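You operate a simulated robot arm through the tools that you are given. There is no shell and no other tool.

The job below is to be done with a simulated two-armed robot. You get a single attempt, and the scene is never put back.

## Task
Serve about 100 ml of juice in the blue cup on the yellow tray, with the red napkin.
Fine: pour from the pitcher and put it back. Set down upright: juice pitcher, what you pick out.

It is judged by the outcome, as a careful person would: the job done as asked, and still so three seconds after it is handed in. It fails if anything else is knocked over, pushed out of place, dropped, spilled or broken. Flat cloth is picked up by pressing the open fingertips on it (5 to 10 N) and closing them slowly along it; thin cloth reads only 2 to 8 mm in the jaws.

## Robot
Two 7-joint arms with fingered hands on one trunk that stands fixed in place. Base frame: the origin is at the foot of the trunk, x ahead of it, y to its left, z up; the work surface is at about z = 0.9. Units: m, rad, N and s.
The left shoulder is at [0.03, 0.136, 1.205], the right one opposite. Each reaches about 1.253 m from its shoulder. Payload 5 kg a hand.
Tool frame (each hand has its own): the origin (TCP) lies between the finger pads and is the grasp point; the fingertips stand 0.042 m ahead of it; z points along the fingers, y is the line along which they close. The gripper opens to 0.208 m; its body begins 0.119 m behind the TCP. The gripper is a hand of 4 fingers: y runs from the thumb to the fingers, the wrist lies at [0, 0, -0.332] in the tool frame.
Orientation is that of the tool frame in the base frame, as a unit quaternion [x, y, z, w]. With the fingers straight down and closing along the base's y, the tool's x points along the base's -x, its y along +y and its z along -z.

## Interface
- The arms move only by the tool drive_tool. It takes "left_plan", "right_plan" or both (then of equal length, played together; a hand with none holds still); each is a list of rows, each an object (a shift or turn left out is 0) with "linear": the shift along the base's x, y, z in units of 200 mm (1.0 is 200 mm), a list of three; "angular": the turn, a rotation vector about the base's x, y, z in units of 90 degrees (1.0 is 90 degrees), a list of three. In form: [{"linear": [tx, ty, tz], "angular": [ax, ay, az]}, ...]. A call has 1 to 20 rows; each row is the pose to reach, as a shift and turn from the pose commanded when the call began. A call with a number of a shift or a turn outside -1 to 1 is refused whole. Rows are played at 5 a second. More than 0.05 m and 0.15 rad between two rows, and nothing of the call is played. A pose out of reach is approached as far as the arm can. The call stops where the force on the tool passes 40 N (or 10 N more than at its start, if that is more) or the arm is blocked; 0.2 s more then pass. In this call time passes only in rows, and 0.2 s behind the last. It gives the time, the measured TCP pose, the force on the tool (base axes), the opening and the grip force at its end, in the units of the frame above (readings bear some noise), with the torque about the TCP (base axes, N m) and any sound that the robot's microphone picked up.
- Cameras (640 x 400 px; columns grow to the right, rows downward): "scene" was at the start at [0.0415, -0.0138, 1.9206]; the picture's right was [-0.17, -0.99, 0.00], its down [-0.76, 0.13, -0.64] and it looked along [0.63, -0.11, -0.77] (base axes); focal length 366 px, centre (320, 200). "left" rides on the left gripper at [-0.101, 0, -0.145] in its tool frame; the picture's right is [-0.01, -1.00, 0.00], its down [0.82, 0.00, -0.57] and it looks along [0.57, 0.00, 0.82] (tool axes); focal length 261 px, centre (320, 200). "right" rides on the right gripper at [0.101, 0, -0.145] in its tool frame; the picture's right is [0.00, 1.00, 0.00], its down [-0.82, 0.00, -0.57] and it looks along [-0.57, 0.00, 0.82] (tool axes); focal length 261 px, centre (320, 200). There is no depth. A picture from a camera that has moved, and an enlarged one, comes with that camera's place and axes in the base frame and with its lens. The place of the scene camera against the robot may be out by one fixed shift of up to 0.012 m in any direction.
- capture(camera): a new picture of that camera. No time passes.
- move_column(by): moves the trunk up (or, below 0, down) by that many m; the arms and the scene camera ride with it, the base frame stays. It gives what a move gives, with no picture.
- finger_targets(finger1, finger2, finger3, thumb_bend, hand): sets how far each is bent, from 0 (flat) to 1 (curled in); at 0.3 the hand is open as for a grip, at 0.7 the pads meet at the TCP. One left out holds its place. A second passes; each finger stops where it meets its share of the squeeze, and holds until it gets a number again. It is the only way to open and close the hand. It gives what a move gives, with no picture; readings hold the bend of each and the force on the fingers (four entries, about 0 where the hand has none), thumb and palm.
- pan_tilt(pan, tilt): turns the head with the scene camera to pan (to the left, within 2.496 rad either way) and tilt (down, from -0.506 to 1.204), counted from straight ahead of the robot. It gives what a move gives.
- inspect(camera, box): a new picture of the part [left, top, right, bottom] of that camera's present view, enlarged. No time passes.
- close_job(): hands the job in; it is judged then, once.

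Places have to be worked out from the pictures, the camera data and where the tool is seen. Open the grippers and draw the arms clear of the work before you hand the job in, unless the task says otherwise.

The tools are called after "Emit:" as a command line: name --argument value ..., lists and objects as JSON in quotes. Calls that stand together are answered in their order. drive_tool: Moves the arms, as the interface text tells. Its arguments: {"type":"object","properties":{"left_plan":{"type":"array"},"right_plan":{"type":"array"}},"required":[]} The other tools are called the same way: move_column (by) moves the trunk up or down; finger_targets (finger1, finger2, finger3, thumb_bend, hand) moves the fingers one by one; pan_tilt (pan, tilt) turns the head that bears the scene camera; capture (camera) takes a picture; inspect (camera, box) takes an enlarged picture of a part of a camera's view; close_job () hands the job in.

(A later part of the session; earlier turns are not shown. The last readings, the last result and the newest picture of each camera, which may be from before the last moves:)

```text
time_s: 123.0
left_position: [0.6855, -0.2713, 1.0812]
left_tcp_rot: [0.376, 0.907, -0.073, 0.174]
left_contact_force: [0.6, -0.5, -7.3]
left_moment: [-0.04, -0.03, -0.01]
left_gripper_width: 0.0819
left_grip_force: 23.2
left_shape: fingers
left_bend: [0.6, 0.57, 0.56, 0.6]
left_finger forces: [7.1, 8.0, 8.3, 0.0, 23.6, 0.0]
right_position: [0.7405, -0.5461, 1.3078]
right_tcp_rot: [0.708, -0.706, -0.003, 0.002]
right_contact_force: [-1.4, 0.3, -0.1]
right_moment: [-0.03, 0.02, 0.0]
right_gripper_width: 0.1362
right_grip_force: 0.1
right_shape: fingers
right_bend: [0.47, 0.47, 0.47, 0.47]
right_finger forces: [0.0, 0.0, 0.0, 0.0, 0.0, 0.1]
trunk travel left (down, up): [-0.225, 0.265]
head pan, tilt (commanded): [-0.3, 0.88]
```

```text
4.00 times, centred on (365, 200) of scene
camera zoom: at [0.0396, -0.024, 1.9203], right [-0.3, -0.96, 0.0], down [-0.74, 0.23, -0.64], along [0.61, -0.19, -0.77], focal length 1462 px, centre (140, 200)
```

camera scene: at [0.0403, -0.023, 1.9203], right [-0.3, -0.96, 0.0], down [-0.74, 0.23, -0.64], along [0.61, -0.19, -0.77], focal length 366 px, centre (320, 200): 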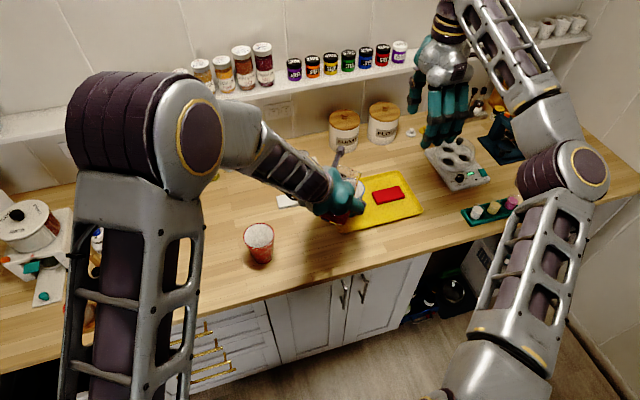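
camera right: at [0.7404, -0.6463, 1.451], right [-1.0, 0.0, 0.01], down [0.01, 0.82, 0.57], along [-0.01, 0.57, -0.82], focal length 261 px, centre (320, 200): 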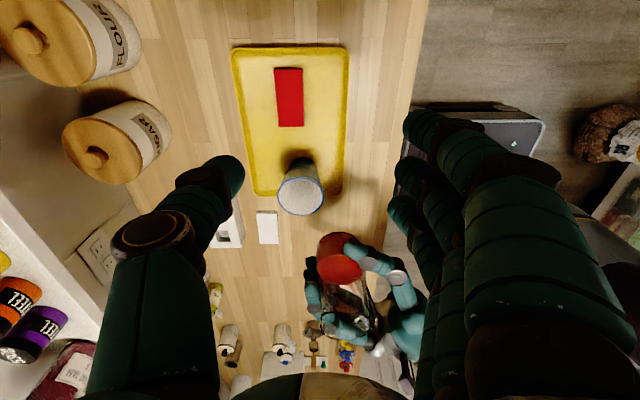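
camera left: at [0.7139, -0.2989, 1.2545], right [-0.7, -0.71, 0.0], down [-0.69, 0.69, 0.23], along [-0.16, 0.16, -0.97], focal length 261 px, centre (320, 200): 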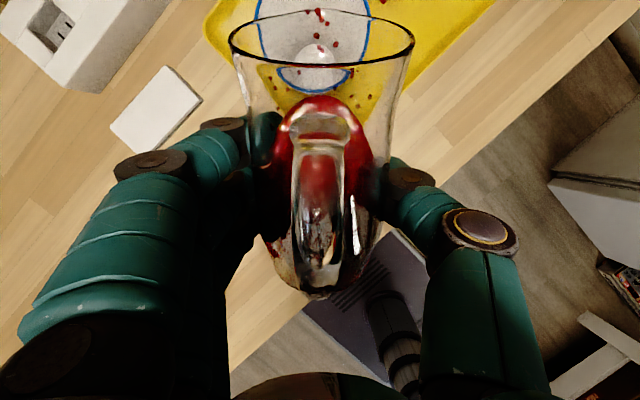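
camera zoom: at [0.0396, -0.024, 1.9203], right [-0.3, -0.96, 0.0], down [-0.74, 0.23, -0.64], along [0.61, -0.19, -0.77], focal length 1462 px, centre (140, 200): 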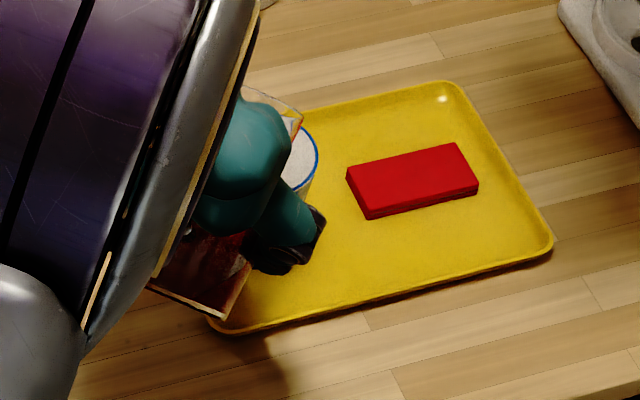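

Spout tip is about 2 cm short of the cup centre and well above the rim – good. I nudge 5 mm forward and tilt slowly to 62°.

Emit:
drive_tool --left_plan '[{"linear": [0.009, -0.009, 0], "angular": [0.008, 0.008, 0]}, {"linear": [0.018, -0.018, 0], "angular": [0.016, 0.016, 0]}, {"linear": [0.018, -0.018, 0], "angular": [0.024, 0.024, 0]}, {"linear": [0.018, -0.018, 0], "angular": [0.031, 0.031, 0]}, {"linear": [0.018, -0.018, 0], "angular": [0.031, 0.031, 0]}]'

Emit:
capture --camera "left"

Emit:
inspect --camera "right" --box '[270, 160, 390, 260]'

```text
time_s: 124.2
left_position: [0.6885, -0.2745, 1.0822]
left_tcp_rot: [0.377, 0.913, -0.06, 0.143]
left_contact_force: [-0.2, 0.6, -7.3]
left_moment: [0.0, -0.03, -0.01]
left_gripper_width: 0.0818
left_grip_force: 23.2
left_shape: fingers
left_bend: [0.6, 0.57, 0.56, 0.6]
left_finger forces: [7.1, 7.9, 8.2, 0.0, 23.4, 0.0]
right_position: [0.7402, -0.5447, 1.3081]
right_tcp_rot: [0.709, -0.706, -0.003, 0.004]
right_contact_force: [-0.1, -1.3, -0.1]
right_moment: [-0.05, 0.02, -0.03]
right_gripper_width: 0.1368
right_grip_force: 0.1
right_shape: fingers
right_bend: [0.47, 0.47, 0.47, 0.47]
right_finger forces: [0.0, 0.0, 0.1, 0.1, 0.1, 0.1]
trunk travel left (down, up): [-0.225, 0.265]
head pan, tilt (commanded): [-0.3, 0.88]
```

```text
taken
camera left: at [0.7252, -0.3102, 1.2518], right [-0.7, -0.71, 0.0], down [-0.68, 0.67, 0.29], along [-0.21, 0.2, -0.96], focal length 261 px, centre (320, 200)
```

left: 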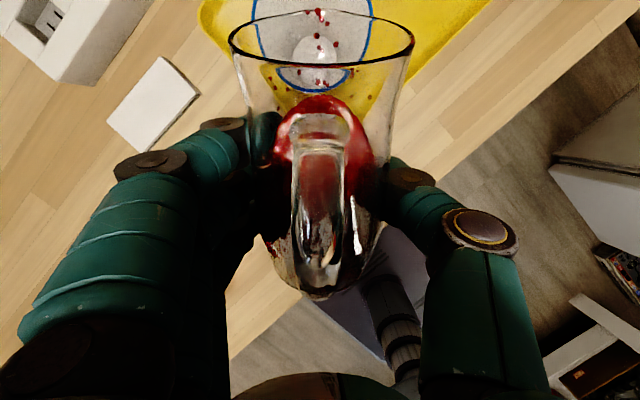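

```text
4.00 times, centred on (330, 210) of right
camera zoom: at [0.7402, -0.6461, 1.4512], right [-1.0, 0.0, 0.01], down [0.01, 0.82, 0.57], along [-0.01, 0.57, -0.82], focal length 1043 px, centre (280, 160)
```

zoom: 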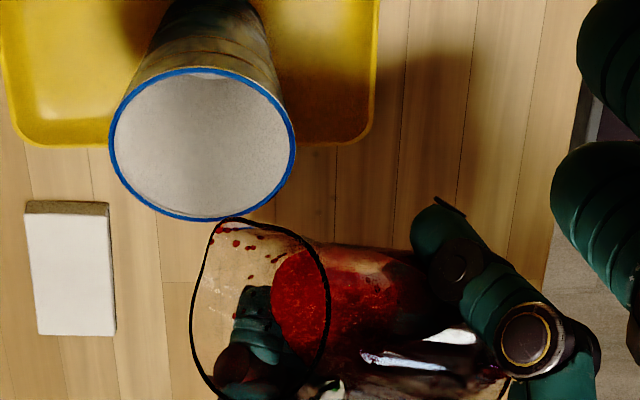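

No flow yet; the juice front is still well below the lip. I tilt on to 66° in 1° rows.

Emit:
drive_tool --left_plan '[{"linear": [0, 0, 0], "angular": [0.008, 0.008, 0]}, {"linear": [0, 0, 0], "angular": [0.016, 0.016, 0]}, {"linear": [0, 0, 0], "angular": [0.024, 0.024, 0]}, {"linear": [0, 0, 0], "angular": [0.031, 0.031, 0]}, {"linear": [0, 0, 0], "angular": [0.031, 0.031, 0]}]'

Emit:
capture --camera "left"

Emit:
inspect --camera "right" --box '[270, 160, 390, 260]'

```text
time_s: 125.4
left_position: [0.6879, -0.2738, 1.083]
left_tcp_rot: [0.38, 0.917, -0.048, 0.112]
left_contact_force: [0.5, -0.2, -7.2]
left_moment: [-0.02, -0.02, 0.01]
left_gripper_width: 0.0816
left_grip_force: 23.4
left_shape: fingers
left_bend: [0.6, 0.57, 0.56, 0.6]
left_finger forces: [7.2, 8.0, 8.1, 0.1, 23.5, 0.1]
right_position: [0.7392, -0.5456, 1.3078]
right_tcp_rot: [0.707, -0.707, -0.003, 0.003]
right_contact_force: [-0.1, -1.0, -0.7]
right_moment: [0.04, 0.01, -0.04]
right_gripper_width: 0.1363
right_grip_force: 0.1
right_shape: fingers
right_bend: [0.47, 0.47, 0.47, 0.47]
right_finger forces: [0.0, 0.0, 0.0, 0.0, 0.0, 0.1]
trunk travel left (down, up): [-0.225, 0.265]
head pan, tilt (commanded): [-0.3, 0.88]
```

```text
taken
camera left: at [0.7337, -0.3182, 1.2482], right [-0.7, -0.71, 0.0], down [-0.66, 0.66, 0.36], along [-0.26, 0.25, -0.93], focal length 261 px, centre (320, 200)
```

left: 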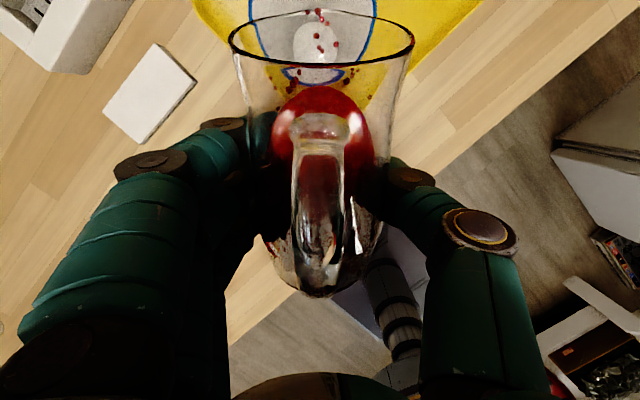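

```text
4.00 times, centred on (330, 210) of right
camera zoom: at [0.7402, -0.6462, 1.4511], right [-1.0, 0.0, 0.01], down [0.01, 0.82, 0.57], along [-0.01, 0.57, -0.82], focal length 1043 px, centre (280, 160)
```

zoom: 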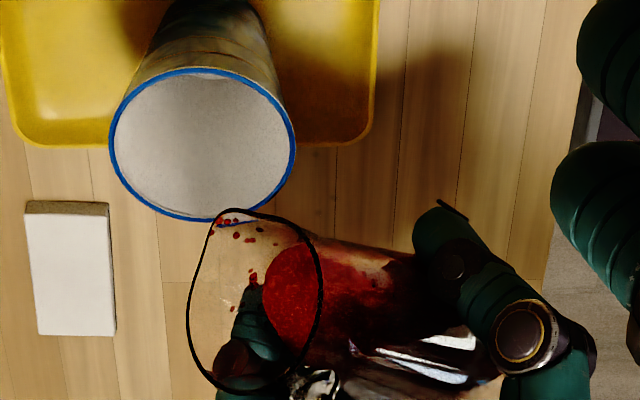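

Still below the lip at 66°, alignment good (spout 1–2 cm short of cup centre). I go on to 70° slowly.

Emit:
drive_tool --left_plan '[{"linear": [0, 0, 0], "angular": [0.008, 0.008, 0]}, {"linear": [0, 0, 0], "angular": [0.016, 0.016, 0]}, {"linear": [0, 0, 0], "angular": [0.024, 0.024, 0]}, {"linear": [0, 0, 0], "angular": [0.031, 0.031, 0]}, {"linear": [0, 0, 0], "angular": [0.031, 0.031, 0]}]'

Emit:
capture --camera "left"

Emit:
inspect --camera "right" --box '[270, 160, 390, 260]'

```text
time_s: 126.6
left_position: [0.6878, -0.274, 1.0831]
left_tcp_rot: [0.381, 0.921, -0.034, 0.08]
left_contact_force: [-0.1, -0.2, -7.6]
left_moment: [-0.04, -0.05, 0.0]
left_gripper_width: 0.0817
left_grip_force: 23.5
left_shape: fingers
left_bend: [0.6, 0.57, 0.56, 0.6]
left_finger forces: [7.5, 8.1, 8.1, 0.0, 23.4, 0.0]
right_position: [0.7395, -0.5459, 1.3078]
right_tcp_rot: [0.708, -0.706, -0.004, 0.003]
right_contact_force: [1.5, -0.2, 0.7]
right_moment: [0.03, 0.01, 0.03]
right_gripper_width: 0.1364
right_grip_force: 0.1
right_shape: fingers
right_bend: [0.47, 0.47, 0.47, 0.47]
right_finger forces: [0.0, 0.0, 0.0, 0.1, 0.0, 0.0]
trunk travel left (down, up): [-0.225, 0.265]
head pan, tilt (commanded): [-0.3, 0.88]
```

```text
taken
camera left: at [0.7416, -0.3266, 1.2432], right [-0.7, -0.71, 0.0], down [-0.64, 0.64, 0.42], along [-0.3, 0.29, -0.91], focal length 261 px, centre (320, 200)
```

left: 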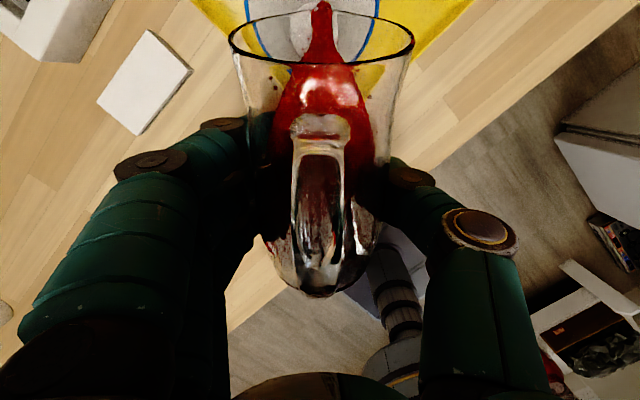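

```text
4.00 times, centred on (330, 210) of right
camera zoom: at [0.7401, -0.6463, 1.4512], right [-1.0, 0.0, 0.01], down [0.01, 0.82, 0.57], along [-0.01, 0.57, -0.82], focal length 1043 px, centre (280, 160)
```

zoom: 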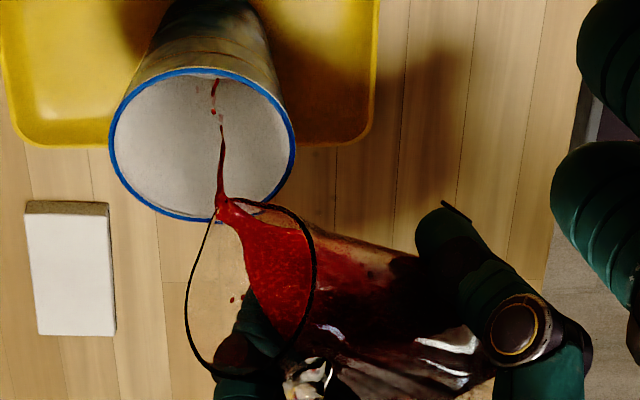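

It's pouring: the stream goes straight into the cup. I hold at this angle and monitor.

Emit:
drive_tool --left_plan '[{"linear": [0, 0, 0]}]'

Emit:
inspect --camera "right" --box '[270, 160, 390, 260]'

Emit:
capture --camera "left"

```text
time_s: 127.0
left_position: [0.6866, -0.2743, 1.0824]
left_tcp_rot: [0.382, 0.92, -0.034, 0.08]
left_contact_force: [-0.3, 0.7, -7.3]
left_moment: [-0.04, -0.02, -0.03]
left_gripper_width: 0.0817
left_grip_force: 23.4
left_shape: fingers
left_bend: [0.6, 0.57, 0.56, 0.6]
left_finger forces: [7.5, 7.9, 8.0, 0.0, 23.5, 0.0]
right_position: [0.7392, -0.5474, 1.3076]
right_tcp_rot: [0.708, -0.706, -0.003, 0.003]
right_contact_force: [0.2, 0.6, 0.1]
right_moment: [-0.02, 0.0, 0.03]
right_gripper_width: 0.1361
right_grip_force: 0.0
right_shape: fingers
right_bend: [0.47, 0.47, 0.47, 0.47]
right_finger forces: [0.0, 0.0, 0.0, 0.1, 0.0, 0.0]
trunk travel left (down, up): [-0.225, 0.265]
head pan, tilt (commanded): [-0.3, 0.88]
```

```text
4.00 times, centred on (330, 210) of right
camera zoom: at [0.7402, -0.6463, 1.4511], right [-1.0, 0.0, 0.01], down [0.01, 0.82, 0.57], along [-0.01, 0.57, -0.82], focal length 1043 px, centre (280, 160)
```

zoom: 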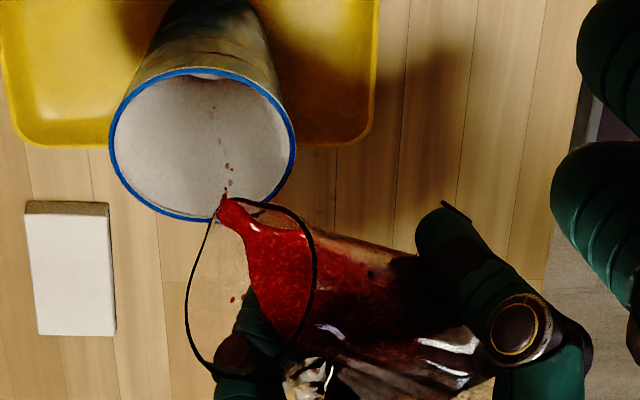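

```text
taken
camera left: at [0.7416, -0.3266, 1.2431], right [-0.7, -0.71, 0.0], down [-0.64, 0.64, 0.42], along [-0.3, 0.29, -0.91], focal length 261 px, centre (320, 200)
```

left: 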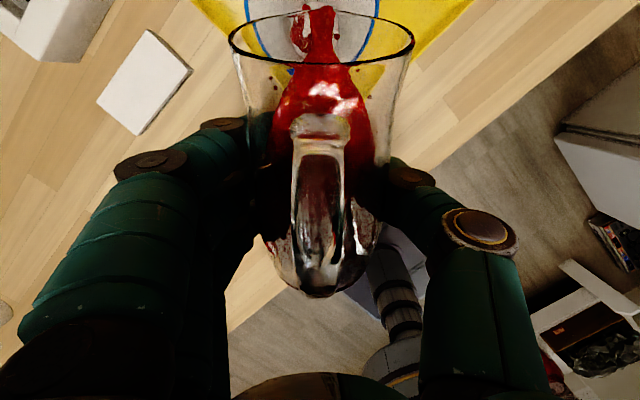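

Just a dribble at 70°, so this is the onset (≈17 ml per degree expected). I continue in 1° steps with a pause, raising slightly to keep the spout clear of the rim.

Emit:
drive_tool --left_plan '[{"linear": [0.002, -0.002, 0.005], "angular": [0.004, 0.004, 0]}, {"linear": [0.003, -0.003, 0.01], "angular": [0.008, 0.008, 0]}, {"linear": [0.003, -0.003, 0.01], "angular": [0.008, 0.008, 0]}, {"linear": [0.003, -0.003, 0.01], "angular": [0.008, 0.008, 0]}, {"linear": [0.003, -0.003, 0.01], "angular": [0.008, 0.008, 0]}]'

Emit:
inspect --camera "right" --box '[270, 160, 390, 260]'

Emit:
capture --camera "left"

```text
time_s: 128.2
left_position: [0.6877, -0.2757, 1.0843]
left_tcp_rot: [0.381, 0.921, -0.031, 0.072]
left_contact_force: [-0.6, 0.0, -6.6]
left_moment: [-0.01, -0.01, 0.01]
left_gripper_width: 0.0815
left_grip_force: 23.6
left_shape: fingers
left_bend: [0.6, 0.57, 0.56, 0.6]
left_finger forces: [7.5, 8.1, 7.9, 0.0, 23.5, 0.0]
right_position: [0.7391, -0.5466, 1.3075]
right_tcp_rot: [0.708, -0.706, -0.003, 0.003]
right_contact_force: [0.5, -0.7, 0.2]
right_moment: [0.01, -0.01, -0.05]
right_gripper_width: 0.1361
right_grip_force: 0.0
right_shape: fingers
right_bend: [0.47, 0.47, 0.47, 0.47]
right_finger forces: [0.0, 0.1, 0.1, 0.1, 0.0, 0.0]
trunk travel left (down, up): [-0.225, 0.265]
head pan, tilt (commanded): [-0.3, 0.88]
```

```text
4.00 times, centred on (330, 210) of right
camera zoom: at [0.7402, -0.6463, 1.4511], right [-1.0, 0.0, 0.01], down [0.01, 0.82, 0.57], along [-0.01, 0.57, -0.82], focal length 1043 px, centre (280, 160)
```

zoom: 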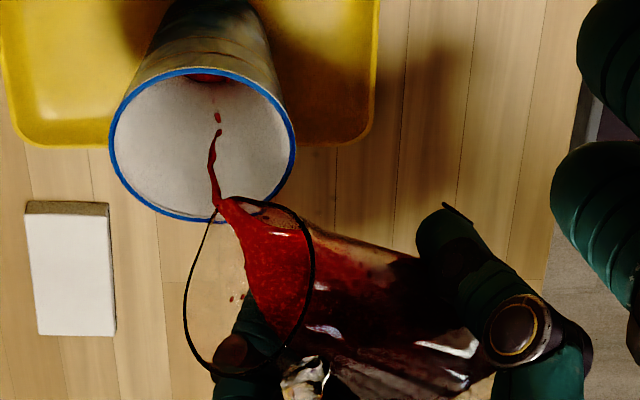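

```text
taken
camera left: at [0.744, -0.3296, 1.2439], right [-0.7, -0.71, 0.0], down [-0.64, 0.63, 0.44], along [-0.31, 0.31, -0.9], focal length 261 px, centre (320, 200)
```

left: 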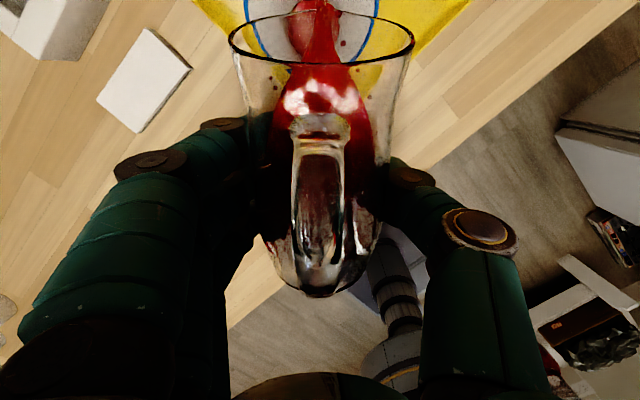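

Juice is collecting in the cup with a clean stream. For 100 ml I expect the far edge of the juice at about row 118 in this close-up (now ~80). I continue by another 1.5°, with a pause.

Emit:
drive_tool --left_plan '[{"linear": [0.002, -0.002, 0.005], "angular": [0.004, 0.004, 0]}, {"linear": [0.003, -0.003, 0.01], "angular": [0.008, 0.008, 0]}, {"linear": [0.004, -0.004, 0.012], "angular": [0.012, 0.012, 0]}, {"linear": [0.004, -0.004, 0.012], "angular": [0.012, 0.012, 0]}, {"linear": [0.004, -0.004, 0.012], "angular": [0.012, 0.012, 0]}, {"linear": [0.004, -0.004, 0.012], "angular": [0.012, 0.012, 0]}]'

Emit:
inspect --camera "right" --box '[270, 160, 390, 260]'

Emit:
capture --camera "left"

```text
time_s: 129.6
left_position: [0.6878, -0.2759, 1.088]
left_tcp_rot: [0.382, 0.922, -0.025, 0.059]
left_contact_force: [0.0, 0.3, -7.4]
left_moment: [-0.01, -0.05, 0.0]
left_gripper_width: 0.0815
left_grip_force: 24.1
left_shape: fingers
left_bend: [0.6, 0.57, 0.56, 0.6]
left_finger forces: [7.5, 8.0, 8.0, 0.1, 23.5, 0.1]
right_position: [0.7392, -0.5451, 1.3088]
right_tcp_rot: [0.708, -0.706, -0.004, 0.003]
right_contact_force: [-0.5, -0.5, -0.4]
right_moment: [0.02, 0.01, -0.02]
right_gripper_width: 0.1362
right_grip_force: 0.0
right_shape: fingers
right_bend: [0.47, 0.47, 0.47, 0.47]
right_finger forces: [0.0, 0.1, 0.0, 0.0, 0.1, 0.0]
trunk travel left (down, up): [-0.225, 0.265]
head pan, tilt (commanded): [-0.3, 0.88]
```

```text
4.00 times, centred on (330, 210) of right
camera zoom: at [0.7402, -0.6463, 1.4511], right [-1.0, 0.0, 0.01], down [0.01, 0.82, 0.57], along [-0.01, 0.57, -0.82], focal length 1043 px, centre (280, 160)
```

zoom: 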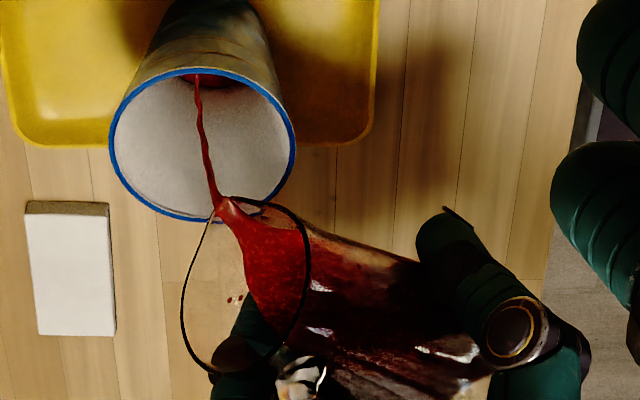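

```text
taken
camera left: at [0.7479, -0.3328, 1.2444], right [-0.7, -0.71, 0.0], down [-0.63, 0.63, 0.46], along [-0.33, 0.32, -0.89], focal length 261 px, centre (320, 200)
```

left: 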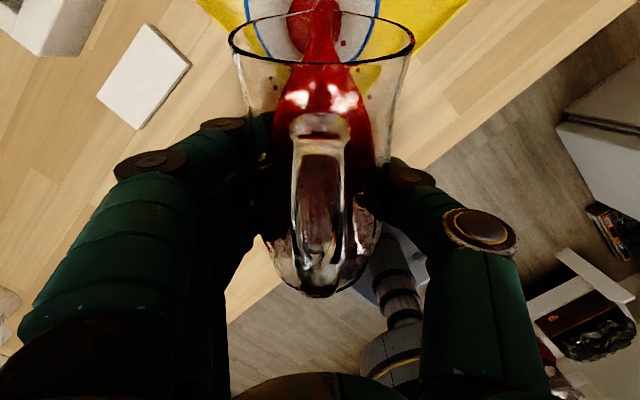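

Steady thin stream landing near the cup's centre. I hold here for a second and look again.

Emit:
drive_tool --left_plan '[{"linear": [0, 0, 0]}, {"linear": [0, 0, 0]}, {"linear": [0, 0, 0]}, {"linear": [0, 0, 0]}]'

Emit:
inspect --camera "right" --box '[270, 160, 390, 260]'

Emit:
inspect --camera "left" --box '[220, 0, 440, 180]'

```text
time_s: 130.6
left_position: [0.6882, -0.2761, 1.0869]
left_tcp_rot: [0.382, 0.922, -0.026, 0.059]
left_contact_force: [0.2, -0.1, -7.0]
left_moment: [-0.04, -0.03, 0.01]
left_gripper_width: 0.0818
left_grip_force: 23.3
left_shape: fingers
left_bend: [0.6, 0.57, 0.56, 0.6]
left_finger forces: [7.5, 7.9, 8.0, 0.0, 23.4, 0.0]
right_position: [0.7402, -0.5459, 1.307]
right_tcp_rot: [0.708, -0.706, -0.003, 0.003]
right_contact_force: [0.1, -0.3, 0.0]
right_moment: [0.02, -0.02, 0.02]
right_gripper_width: 0.1364
right_grip_force: 0.0
right_shape: fingers
right_bend: [0.47, 0.47, 0.47, 0.47]
right_finger forces: [0.0, 0.0, 0.1, 0.0, 0.0, 0.0]
trunk travel left (down, up): [-0.225, 0.265]
head pan, tilt (commanded): [-0.3, 0.88]
```

```text
4.00 times, centred on (330, 210) of right
camera zoom: at [0.7402, -0.6463, 1.4511], right [-1.0, 0.0, 0.01], down [0.01, 0.82, 0.57], along [-0.01, 0.57, -0.82], focal length 1043 px, centre (280, 160)
```

zoom: 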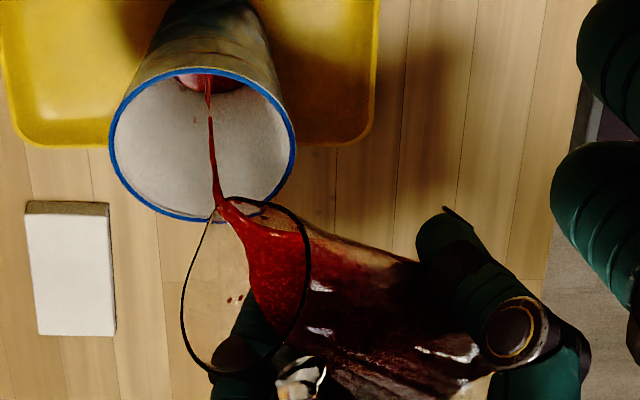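

```text
2.22 times, centred on (330, 90) of left
camera zoom: at [0.7479, -0.3328, 1.2445], right [-0.7, -0.71, 0.0], down [-0.63, 0.63, 0.46], along [-0.33, 0.32, -0.89], focal length 579 px, centre (298, 444)
```

zoom: 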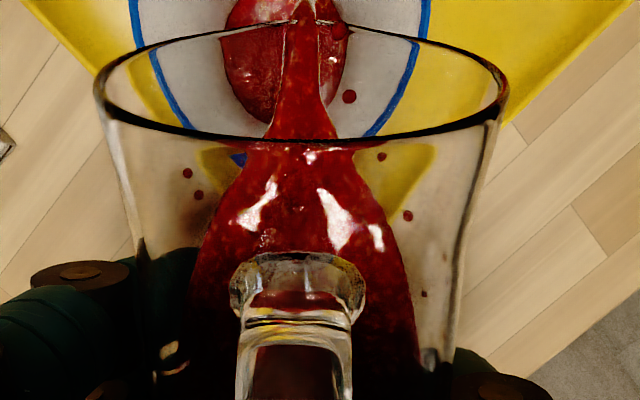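

Puddle edge at row ~93 (≈30 ml). I tilt 1.5° more and hold.

Emit:
drive_tool --left_plan '[{"linear": [0.002, -0.002, 0.005], "angular": [0.004, 0.004, 0]}, {"linear": [0.003, -0.003, 0.01], "angular": [0.008, 0.008, 0]}, {"linear": [0.004, -0.004, 0.012], "angular": [0.012, 0.012, 0]}, {"linear": [0.004, -0.004, 0.012], "angular": [0.012, 0.012, 0]}, {"linear": [0.004, -0.004, 0.012], "angular": [0.012, 0.012, 0]}, {"linear": [0.004, -0.004, 0.012], "angular": [0.012, 0.012, 0]}]'

Emit:
inspect --camera "right" --box '[270, 160, 390, 260]'

Emit:
inspect --camera "left" --box '[220, 0, 440, 180]'

```text
time_s: 132.0
left_position: [0.6896, -0.277, 1.0896]
left_tcp_rot: [0.382, 0.923, -0.021, 0.047]
left_contact_force: [0.1, 1.1, -6.7]
left_moment: [0.02, -0.02, 0.02]
left_gripper_width: 0.0816
left_grip_force: 23.6
left_shape: fingers
left_bend: [0.6, 0.57, 0.56, 0.6]
left_finger forces: [7.6, 7.9, 7.9, 0.0, 23.5, 0.0]
right_position: [0.7401, -0.5458, 1.3073]
right_tcp_rot: [0.708, -0.706, -0.003, 0.003]
right_contact_force: [0.0, 0.0, 0.4]
right_moment: [-0.03, -0.02, 0.02]
right_gripper_width: 0.1362
right_grip_force: 0.0
right_shape: fingers
right_bend: [0.47, 0.47, 0.47, 0.47]
right_finger forces: [0.0, 0.0, 0.0, 0.0, 0.1, 0.0]
trunk travel left (down, up): [-0.225, 0.265]
head pan, tilt (commanded): [-0.3, 0.88]
```

```text
4.00 times, centred on (330, 210) of right
camera zoom: at [0.7402, -0.6463, 1.4511], right [-1.0, 0.0, 0.01], down [0.01, 0.82, 0.57], along [-0.01, 0.57, -0.82], focal length 1043 px, centre (280, 160)
```

zoom: 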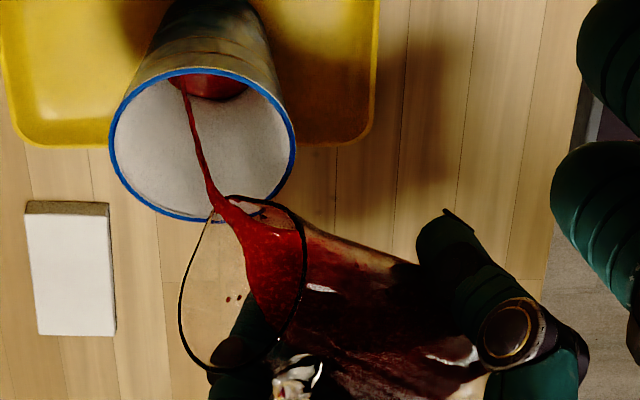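

```text
2.22 times, centred on (330, 90) of left
camera zoom: at [0.7516, -0.3363, 1.2444], right [-0.7, -0.71, 0.0], down [-0.62, 0.62, 0.48], along [-0.35, 0.34, -0.87], focal length 579 px, centre (298, 444)
```

zoom: 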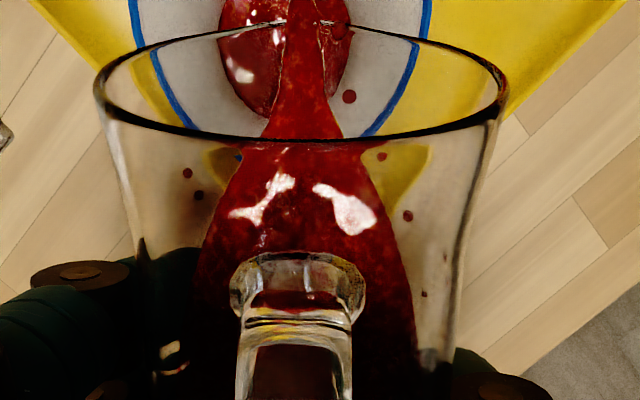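

About 50 ml now (edge at row ~101). I hold 1 s more at this angle.

Emit:
drive_tool --left_plan '[{"linear": [0, 0, 0]}, {"linear": [0, 0, 0]}, {"linear": [0, 0, 0]}, {"linear": [0, 0, 0]}]'

Emit:
inspect --camera "right" --box '[270, 160, 390, 260]'

Emit:
inspect --camera "left" --box '[220, 0, 440, 180]'

```text
time_s: 133.0
left_position: [0.6895, -0.2767, 1.0892]
left_tcp_rot: [0.381, 0.923, -0.02, 0.047]
left_contact_force: [-0.9, 0.5, -6.1]
left_moment: [-0.01, 0.0, 0.0]
left_gripper_width: 0.0818
left_grip_force: 23.6
left_shape: fingers
left_bend: [0.6, 0.57, 0.56, 0.6]
left_finger forces: [7.5, 7.9, 7.8, 0.0, 23.4, 0.1]
right_position: [0.74, -0.5469, 1.307]
right_tcp_rot: [0.708, -0.707, -0.002, 0.003]
right_contact_force: [-0.3, 0.1, 0.9]
right_moment: [0.03, -0.02, 0.03]
right_gripper_width: 0.1361
right_grip_force: 0.1
right_shape: fingers
right_bend: [0.47, 0.47, 0.47, 0.47]
right_finger forces: [0.0, 0.0, 0.0, 0.0, 0.0, 0.0]
trunk travel left (down, up): [-0.225, 0.265]
head pan, tilt (commanded): [-0.3, 0.88]
```

```text
4.00 times, centred on (330, 210) of right
camera zoom: at [0.7402, -0.6463, 1.4511], right [-1.0, 0.0, 0.01], down [0.01, 0.82, 0.57], along [-0.01, 0.57, -0.82], focal length 1043 px, centre (280, 160)
```

zoom: 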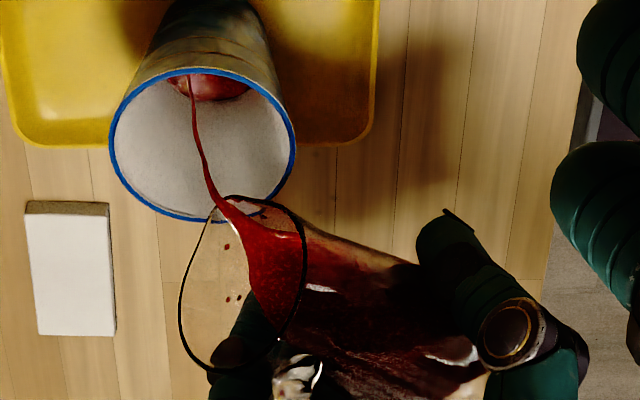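

```text
2.22 times, centred on (330, 90) of left
camera zoom: at [0.7516, -0.3363, 1.2444], right [-0.7, -0.71, 0.0], down [-0.62, 0.62, 0.48], along [-0.35, 0.34, -0.87], focal length 579 px, centre (298, 444)
```

zoom: 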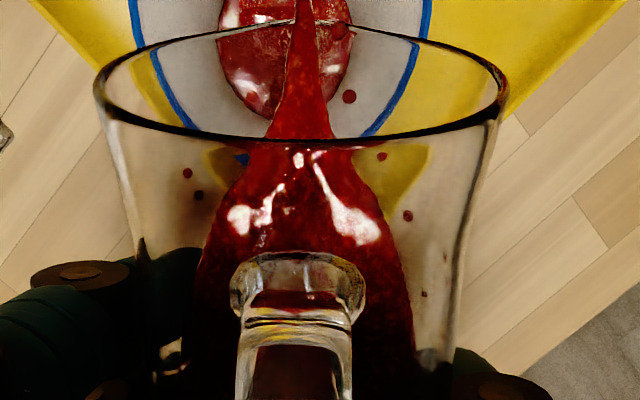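

Let me zoom further into the cup for a more exact level.

Emit:
inspect --camera "right" --box '[290, 172, 338, 202]'

```text
13.33 times, centred on (314, 187) of right
camera zoom: at [0.7402, -0.6463, 1.4511], right [-1.0, 0.0, 0.01], down [0.01, 0.82, 0.57], along [-0.01, 0.57, -0.82], focal length 3475 px, centre (400, 373)
```

zoom: 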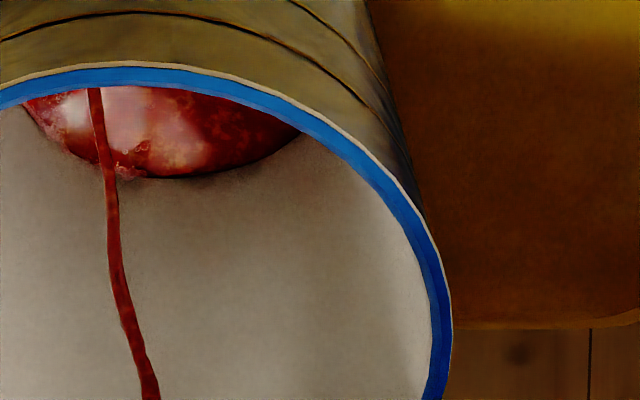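

Level works out at z≈0.929 → about 50 ml so far. I tilt another 1.5° and hold.

Emit:
drive_tool --left_plan '[{"linear": [0.002, -0.002, 0.005], "angular": [0.004, 0.004, 0]}, {"linear": [0.003, -0.003, 0.01], "angular": [0.008, 0.008, 0]}, {"linear": [0.004, -0.004, 0.012], "angular": [0.012, 0.012, 0]}, {"linear": [0.004, -0.004, 0.012], "angular": [0.012, 0.012, 0]}, {"linear": [0.004, -0.004, 0.012], "angular": [0.012, 0.012, 0]}, {"linear": [0.004, -0.004, 0.012], "angular": [0.012, 0.012, 0]}]'

Emit:
inspect --camera "right" --box '[290, 172, 338, 202]'

Emit:
inspect --camera "right" --box '[270, 160, 390, 260]'

Emit:
inspect --camera "left" --box '[220, 0, 440, 180]'

```text
time_s: 134.4
left_position: [0.6907, -0.2767, 1.0927]
left_tcp_rot: [0.382, 0.923, -0.015, 0.034]
left_contact_force: [0.1, 0.7, -6.7]
left_moment: [-0.03, -0.04, 0.03]
left_gripper_width: 0.0818
left_grip_force: 23.5
left_shape: fingers
left_bend: [0.6, 0.57, 0.56, 0.6]
left_finger forces: [7.6, 7.9, 7.9, 0.1, 23.6, 0.0]
right_position: [0.7405, -0.5466, 1.308]
right_tcp_rot: [0.708, -0.706, -0.003, 0.003]
right_contact_force: [-0.7, 0.5, -0.1]
right_moment: [0.0, -0.02, -0.02]
right_gripper_width: 0.1363
right_grip_force: 0.0
right_shape: fingers
right_bend: [0.47, 0.47, 0.47, 0.47]
right_finger forces: [0.0, 0.0, 0.0, 0.0, 0.1, 0.0]
trunk travel left (down, up): [-0.225, 0.265]
head pan, tilt (commanded): [-0.3, 0.88]
```

```text
13.33 times, centred on (314, 187) of right
camera zoom: at [0.7402, -0.6463, 1.4511], right [-1.0, 0.0, 0.01], down [0.01, 0.82, 0.57], along [-0.01, 0.57, -0.82], focal length 3475 px, centre (400, 373)
```

zoom: 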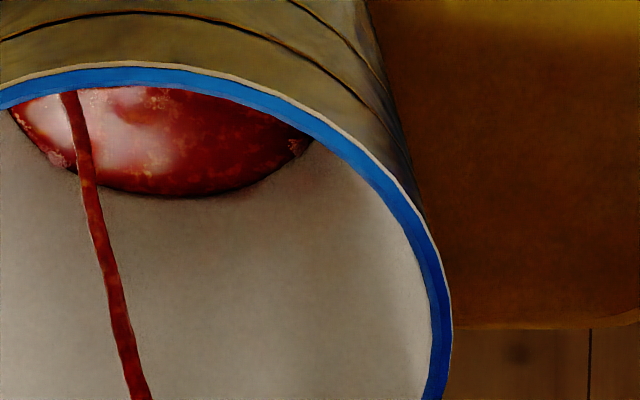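

```text
4.00 times, centred on (330, 210) of right
camera zoom: at [0.7402, -0.6463, 1.4511], right [-1.0, 0.0, 0.01], down [0.01, 0.82, 0.57], along [-0.01, 0.57, -0.82], focal length 1043 px, centre (280, 160)
```

zoom: 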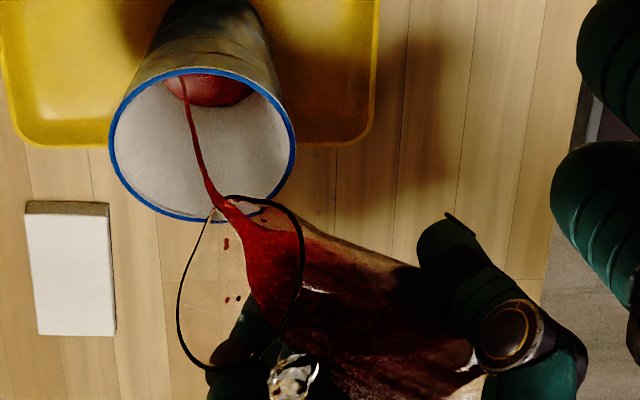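

```text
2.22 times, centred on (330, 90) of left
camera zoom: at [0.755, -0.3397, 1.2449], right [-0.7, -0.71, 0.0], down [-0.61, 0.61, 0.51], along [-0.36, 0.36, -0.86], focal length 579 px, centre (298, 444)
```

zoom: 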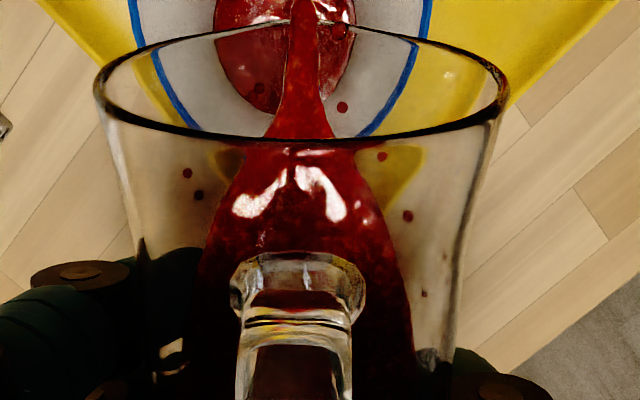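

Edge at row 197 now (≈67–78 ml); I'm aiming for about row 229 for 100 ml. I hold about a second more.

Emit:
drive_tool --left_plan '[{"linear": [0, 0, 0]}, {"linear": [0, 0, 0]}, {"linear": [0, 0, 0]}, {"linear": [0, 0, 0]}]'

Emit:
inspect --camera "right" --box '[290, 172, 338, 202]'

Emit:
inspect --camera "left" --box '[220, 0, 440, 180]'

```text
time_s: 135.4
left_position: [0.6903, -0.2768, 1.0923]
left_tcp_rot: [0.382, 0.923, -0.015, 0.034]
left_contact_force: [-0.3, 0.0, -5.3]
left_moment: [0.0, 0.01, 0.01]
left_gripper_width: 0.0818
left_grip_force: 23.2
left_shape: fingers
left_bend: [0.6, 0.57, 0.56, 0.6]
left_finger forces: [7.5, 7.9, 7.9, 0.1, 23.4, 0.1]
right_position: [0.7393, -0.5465, 1.3084]
right_tcp_rot: [0.707, -0.707, -0.003, 0.003]
right_contact_force: [-0.2, -0.3, -0.7]
right_moment: [0.01, 0.01, 0.01]
right_gripper_width: 0.1364
right_grip_force: 0.0
right_shape: fingers
right_bend: [0.47, 0.47, 0.47, 0.47]
right_finger forces: [0.1, 0.0, 0.0, 0.0, 0.0, 0.1]
trunk travel left (down, up): [-0.225, 0.265]
head pan, tilt (commanded): [-0.3, 0.88]
```

```text
13.33 times, centred on (314, 187) of right
camera zoom: at [0.7402, -0.6463, 1.4511], right [-1.0, 0.0, 0.01], down [0.01, 0.82, 0.57], along [-0.01, 0.57, -0.82], focal length 3475 px, centre (400, 373)
```

zoom: 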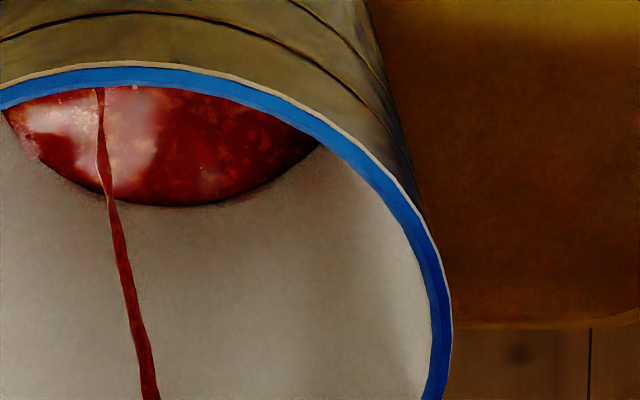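

```text
2.22 times, centred on (330, 90) of left
camera zoom: at [0.755, -0.3397, 1.2449], right [-0.7, -0.71, 0.0], down [-0.61, 0.61, 0.51], along [-0.36, 0.36, -0.86], focal length 579 px, centre (298, 444)
```

zoom: 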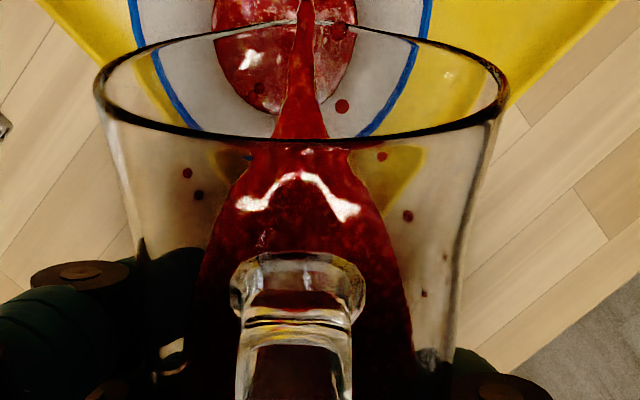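

Model fits: about 74 ml. One more degree of tilt and hold.

Emit:
drive_tool --left_plan '[{"linear": [0.002, -0.002, 0.005], "angular": [0.004, 0.004, 0]}, {"linear": [0.003, -0.003, 0.008], "angular": [0.008, 0.008, 0]}, {"linear": [0.003, -0.003, 0.008], "angular": [0.009, 0.009, 0]}, {"linear": [0.003, -0.003, 0.008], "angular": [0.009, 0.009, 0]}, {"linear": [0.003, -0.003, 0.008], "angular": [0.009, 0.009, 0]}]'

Emit:
inspect --camera "right" --box '[290, 172, 338, 202]'

Emit:
inspect --camera "left" --box '[220, 0, 440, 180]'

```text
time_s: 136.6
left_position: [0.6916, -0.2785, 1.094]
left_tcp_rot: [0.383, 0.924, -0.011, 0.025]
left_contact_force: [0.4, -0.5, -6.6]
left_moment: [-0.03, 0.05, 0.0]
left_gripper_width: 0.0816
left_grip_force: 23.3
left_shape: fingers
left_bend: [0.6, 0.57, 0.56, 0.6]
left_finger forces: [7.4, 7.9, 7.8, 0.0, 23.6, 0.1]
right_position: [0.7393, -0.5457, 1.3075]
right_tcp_rot: [0.708, -0.706, -0.003, 0.003]
right_contact_force: [-0.4, 0.2, -0.2]
right_moment: [0.03, 0.0, -0.03]
right_gripper_width: 0.1362
right_grip_force: 0.0
right_shape: fingers
right_bend: [0.47, 0.47, 0.47, 0.47]
right_finger forces: [0.0, 0.0, 0.0, 0.0, 0.1, 0.0]
trunk travel left (down, up): [-0.225, 0.265]
head pan, tilt (commanded): [-0.3, 0.88]
```

```text
13.33 times, centred on (314, 187) of right
camera zoom: at [0.7402, -0.6463, 1.4511], right [-1.0, 0.0, 0.01], down [0.01, 0.82, 0.57], along [-0.01, 0.57, -0.82], focal length 3475 px, centre (400, 373)
```

zoom: 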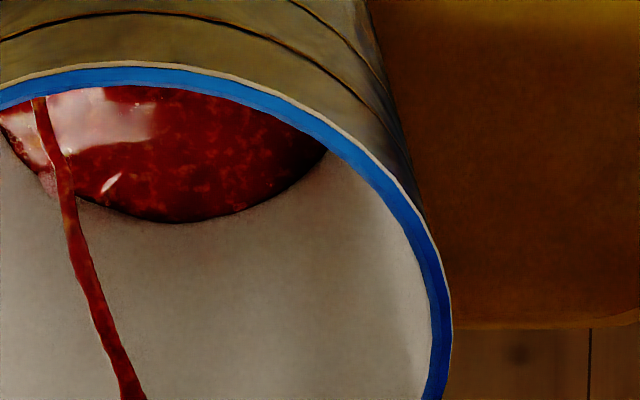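

```text
2.22 times, centred on (330, 90) of left
camera zoom: at [0.7583, -0.3431, 1.2442], right [-0.7, -0.71, 0.0], down [-0.6, 0.6, 0.52], along [-0.37, 0.37, -0.85], focal length 579 px, centre (298, 444)
```

zoom: 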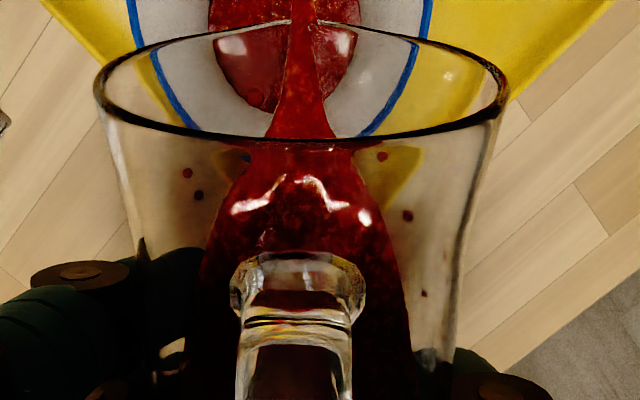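

Edge at row 222 → ≈88 ml. I let it run 0.2 s more, then tilt back smoothly over the cup.

Emit:
drive_tool --left_plan '[{"linear": [0, 0, 0]}, {"linear": [0, 0, 0.005], "angular": [-0.012, -0.012, 0]}, {"linear": [0, 0, 0.01], "angular": [-0.032, -0.032, 0]}, {"linear": [0, 0, 0.015], "angular": [-0.054, -0.054, 0]}, {"linear": [0, 0, 0.02], "angular": [-0.076, -0.076, 0]}, {"linear": [0, 0, 0.02], "angular": [-0.098, -0.098, 0]}, {"linear": [0, 0, 0.02], "angular": [-0.118, -0.118, 0]}, {"linear": [0, 0, 0.02], "angular": [-0.13, -0.13, 0]}]'

Emit:
inspect --camera "right" --box '[290, 172, 338, 202]'

Emit:
inspect --camera "right" --box '[270, 160, 390, 260]'

Emit:
capture --camera "left"

```text
time_s: 138.4
left_position: [0.6909, -0.2792, 1.0957]
left_tcp_rot: [0.377, 0.91, -0.067, 0.159]
left_contact_force: [0.6, 0.1, -4.8]
left_moment: [0.01, 0.02, -0.05]
left_gripper_width: 0.0817
left_grip_force: 23.1
left_shape: fingers
left_bend: [0.6, 0.57, 0.56, 0.6]
left_finger forces: [7.0, 7.7, 8.0, 0.0, 23.3, 0.0]
right_position: [0.7401, -0.5468, 1.307]
right_tcp_rot: [0.708, -0.706, -0.003, 0.003]
right_contact_force: [0.4, 0.0, -0.1]
right_moment: [-0.03, 0.05, 0.0]
right_gripper_width: 0.1363
right_grip_force: 0.1
right_shape: fingers
right_bend: [0.47, 0.47, 0.47, 0.47]
right_finger forces: [0.1, 0.0, 0.0, 0.0, 0.1, 0.0]
trunk travel left (down, up): [-0.225, 0.265]
head pan, tilt (commanded): [-0.3, 0.88]
```

```text
13.33 times, centred on (314, 187) of right
camera zoom: at [0.7402, -0.6462, 1.4512], right [-1.0, 0.0, 0.01], down [0.01, 0.82, 0.57], along [-0.01, 0.57, -0.82], focal length 3475 px, centre (400, 373)
```

zoom: 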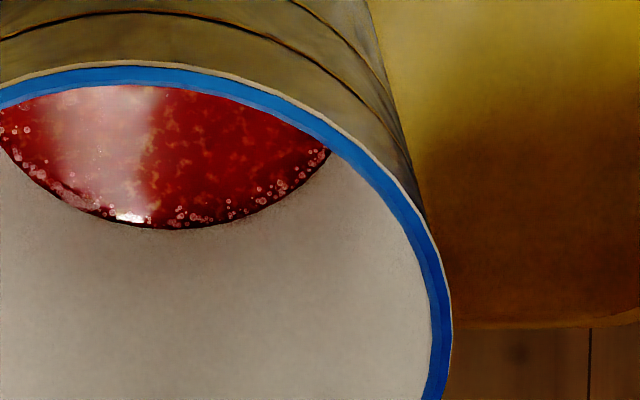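

```text
4.00 times, centred on (330, 210) of right
camera zoom: at [0.7402, -0.6462, 1.4512], right [-1.0, 0.0, 0.01], down [0.01, 0.82, 0.57], along [-0.01, 0.57, -0.82], focal length 1043 px, centre (280, 160)
```

zoom: 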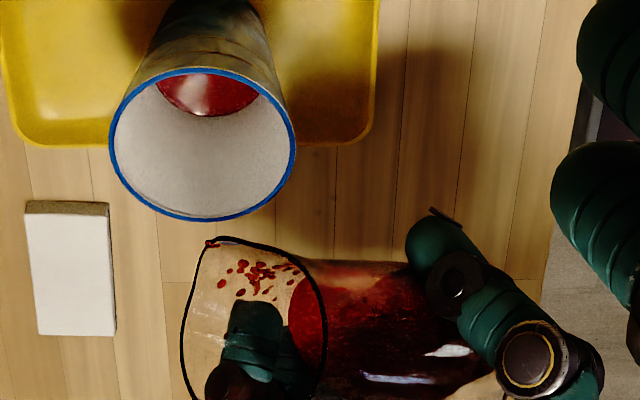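

```text
taken
camera left: at [0.7246, -0.31, 1.2675], right [-0.7, -0.71, 0.0], down [-0.68, 0.68, 0.26], along [-0.19, 0.18, -0.97], focal length 261 px, centre (320, 200)
```

left: 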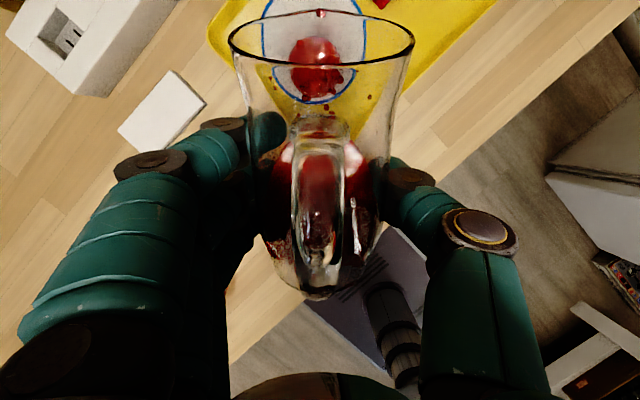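

The pour stopped with the level at the row I targeted (≈95–100 ml), and the tray is clean. A small drop hangs at the lip, so I keep the spout above the cup while tilting back further, slowly.

Emit:
drive_tool --left_plan '[{"linear": [0.008, -0.008, 0.02], "angular": [-0.015, -0.015, 0]}, {"linear": [0.016, -0.016, 0.04], "angular": [-0.034, -0.034, 0]}, {"linear": [0.024, -0.024, 0.06], "angular": [-0.054, -0.054, 0]}, {"linear": [0.032, -0.032, 0.08], "angular": [-0.074, -0.074, 0]}, {"linear": [0.04, -0.04, 0.1], "angular": [-0.094, -0.094, 0]}, {"linear": [0.048, -0.048, 0.12], "angular": [-0.114, -0.114, 0]}, {"linear": [0.056, -0.056, 0.14], "angular": [-0.134, -0.134, 0]}, {"linear": [0.064, -0.064, 0.16], "angular": [-0.154, -0.154, 0]}, {"linear": [0.07, -0.07, 0.18], "angular": [-0.174, -0.174, 0]}, {"linear": [0.076, -0.076, 0.2], "angular": [-0.194, -0.194, 0]}, {"linear": [0.08, -0.08, 0.21], "angular": [-0.214, -0.214, 0]}, {"linear": [0.08, -0.08, 0.21], "angular": [-0.23, -0.23, 0]}]'

Emit:
capture --camera "left"

Emit:
inspect --camera "right" --box '[270, 160, 390, 260]'

Emit:
capture --camera "scene"

```text
time_s: 141.0
left_position: [0.7086, -0.2923, 1.1398]
left_tcp_rot: [0.349, 0.84, -0.16, 0.384]
left_contact_force: [-0.6, 0.1, -5.9]
left_moment: [-0.02, -0.02, 0.0]
left_gripper_width: 0.0816
left_grip_force: 22.1
left_shape: fingers
left_bend: [0.6, 0.57, 0.56, 0.6]
left_finger forces: [6.4, 7.3, 8.4, 0.1, 23.1, 0.0]
right_position: [0.7402, -0.5464, 1.3084]
right_tcp_rot: [0.708, -0.706, -0.004, 0.004]
right_contact_force: [0.0, -0.3, 0.5]
right_moment: [-0.05, 0.0, 0.02]
right_gripper_width: 0.1364
right_grip_force: 0.0
right_shape: fingers
right_bend: [0.47, 0.47, 0.47, 0.47]
right_finger forces: [0.0, 0.0, 0.0, 0.1, 0.1, 0.0]
trunk travel left (down, up): [-0.225, 0.265]
head pan, tilt (commanded): [-0.3, 0.88]
```

```text
taken
camera left: at [0.6782, -0.2614, 1.3114], right [-0.71, -0.71, 0.01], down [-0.69, 0.68, -0.25], along [0.17, -0.18, -0.97], focal length 261 px, centre (320, 200)
```

left: 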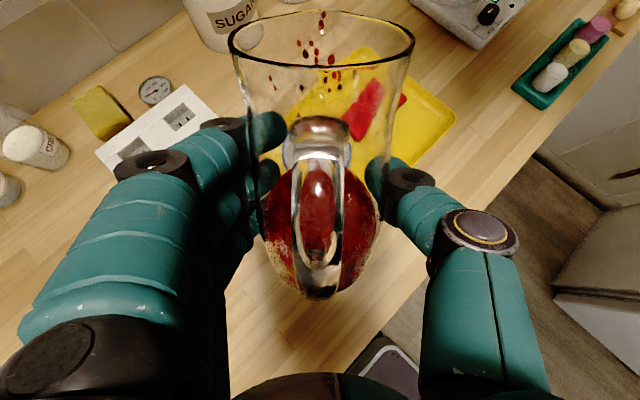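

```text
4.00 times, centred on (330, 210) of right
camera zoom: at [0.7405, -0.6459, 1.4511], right [-1.0, 0.0, 0.01], down [0.01, 0.82, 0.57], along [-0.01, 0.57, -0.82], focal length 1043 px, centre (280, 160)
```

zoom: 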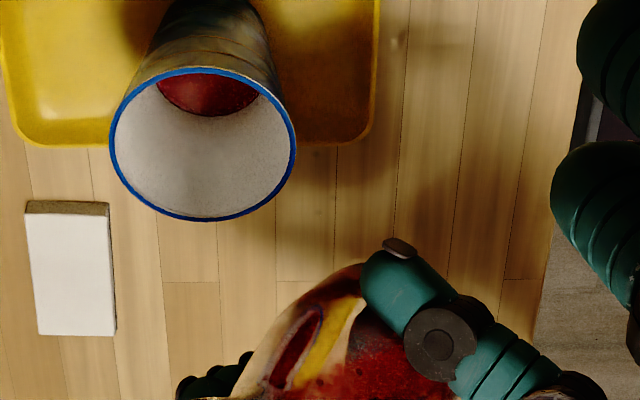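

```text
taken
camera scene: at [0.04, -0.0231, 1.9203], right [-0.3, -0.96, 0.0], down [-0.74, 0.23, -0.64], along [0.61, -0.19, -0.77], focal length 366 px, centre (320, 200)
```

scene: 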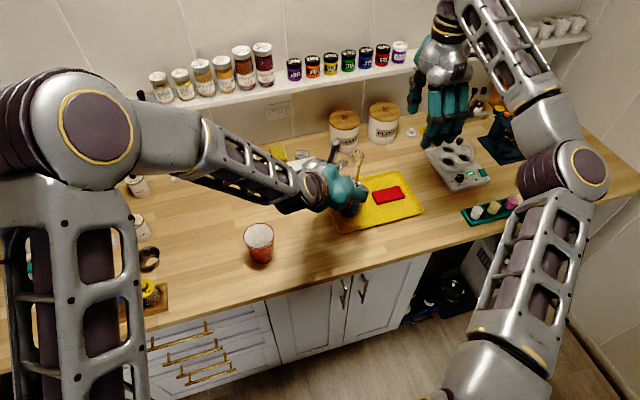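

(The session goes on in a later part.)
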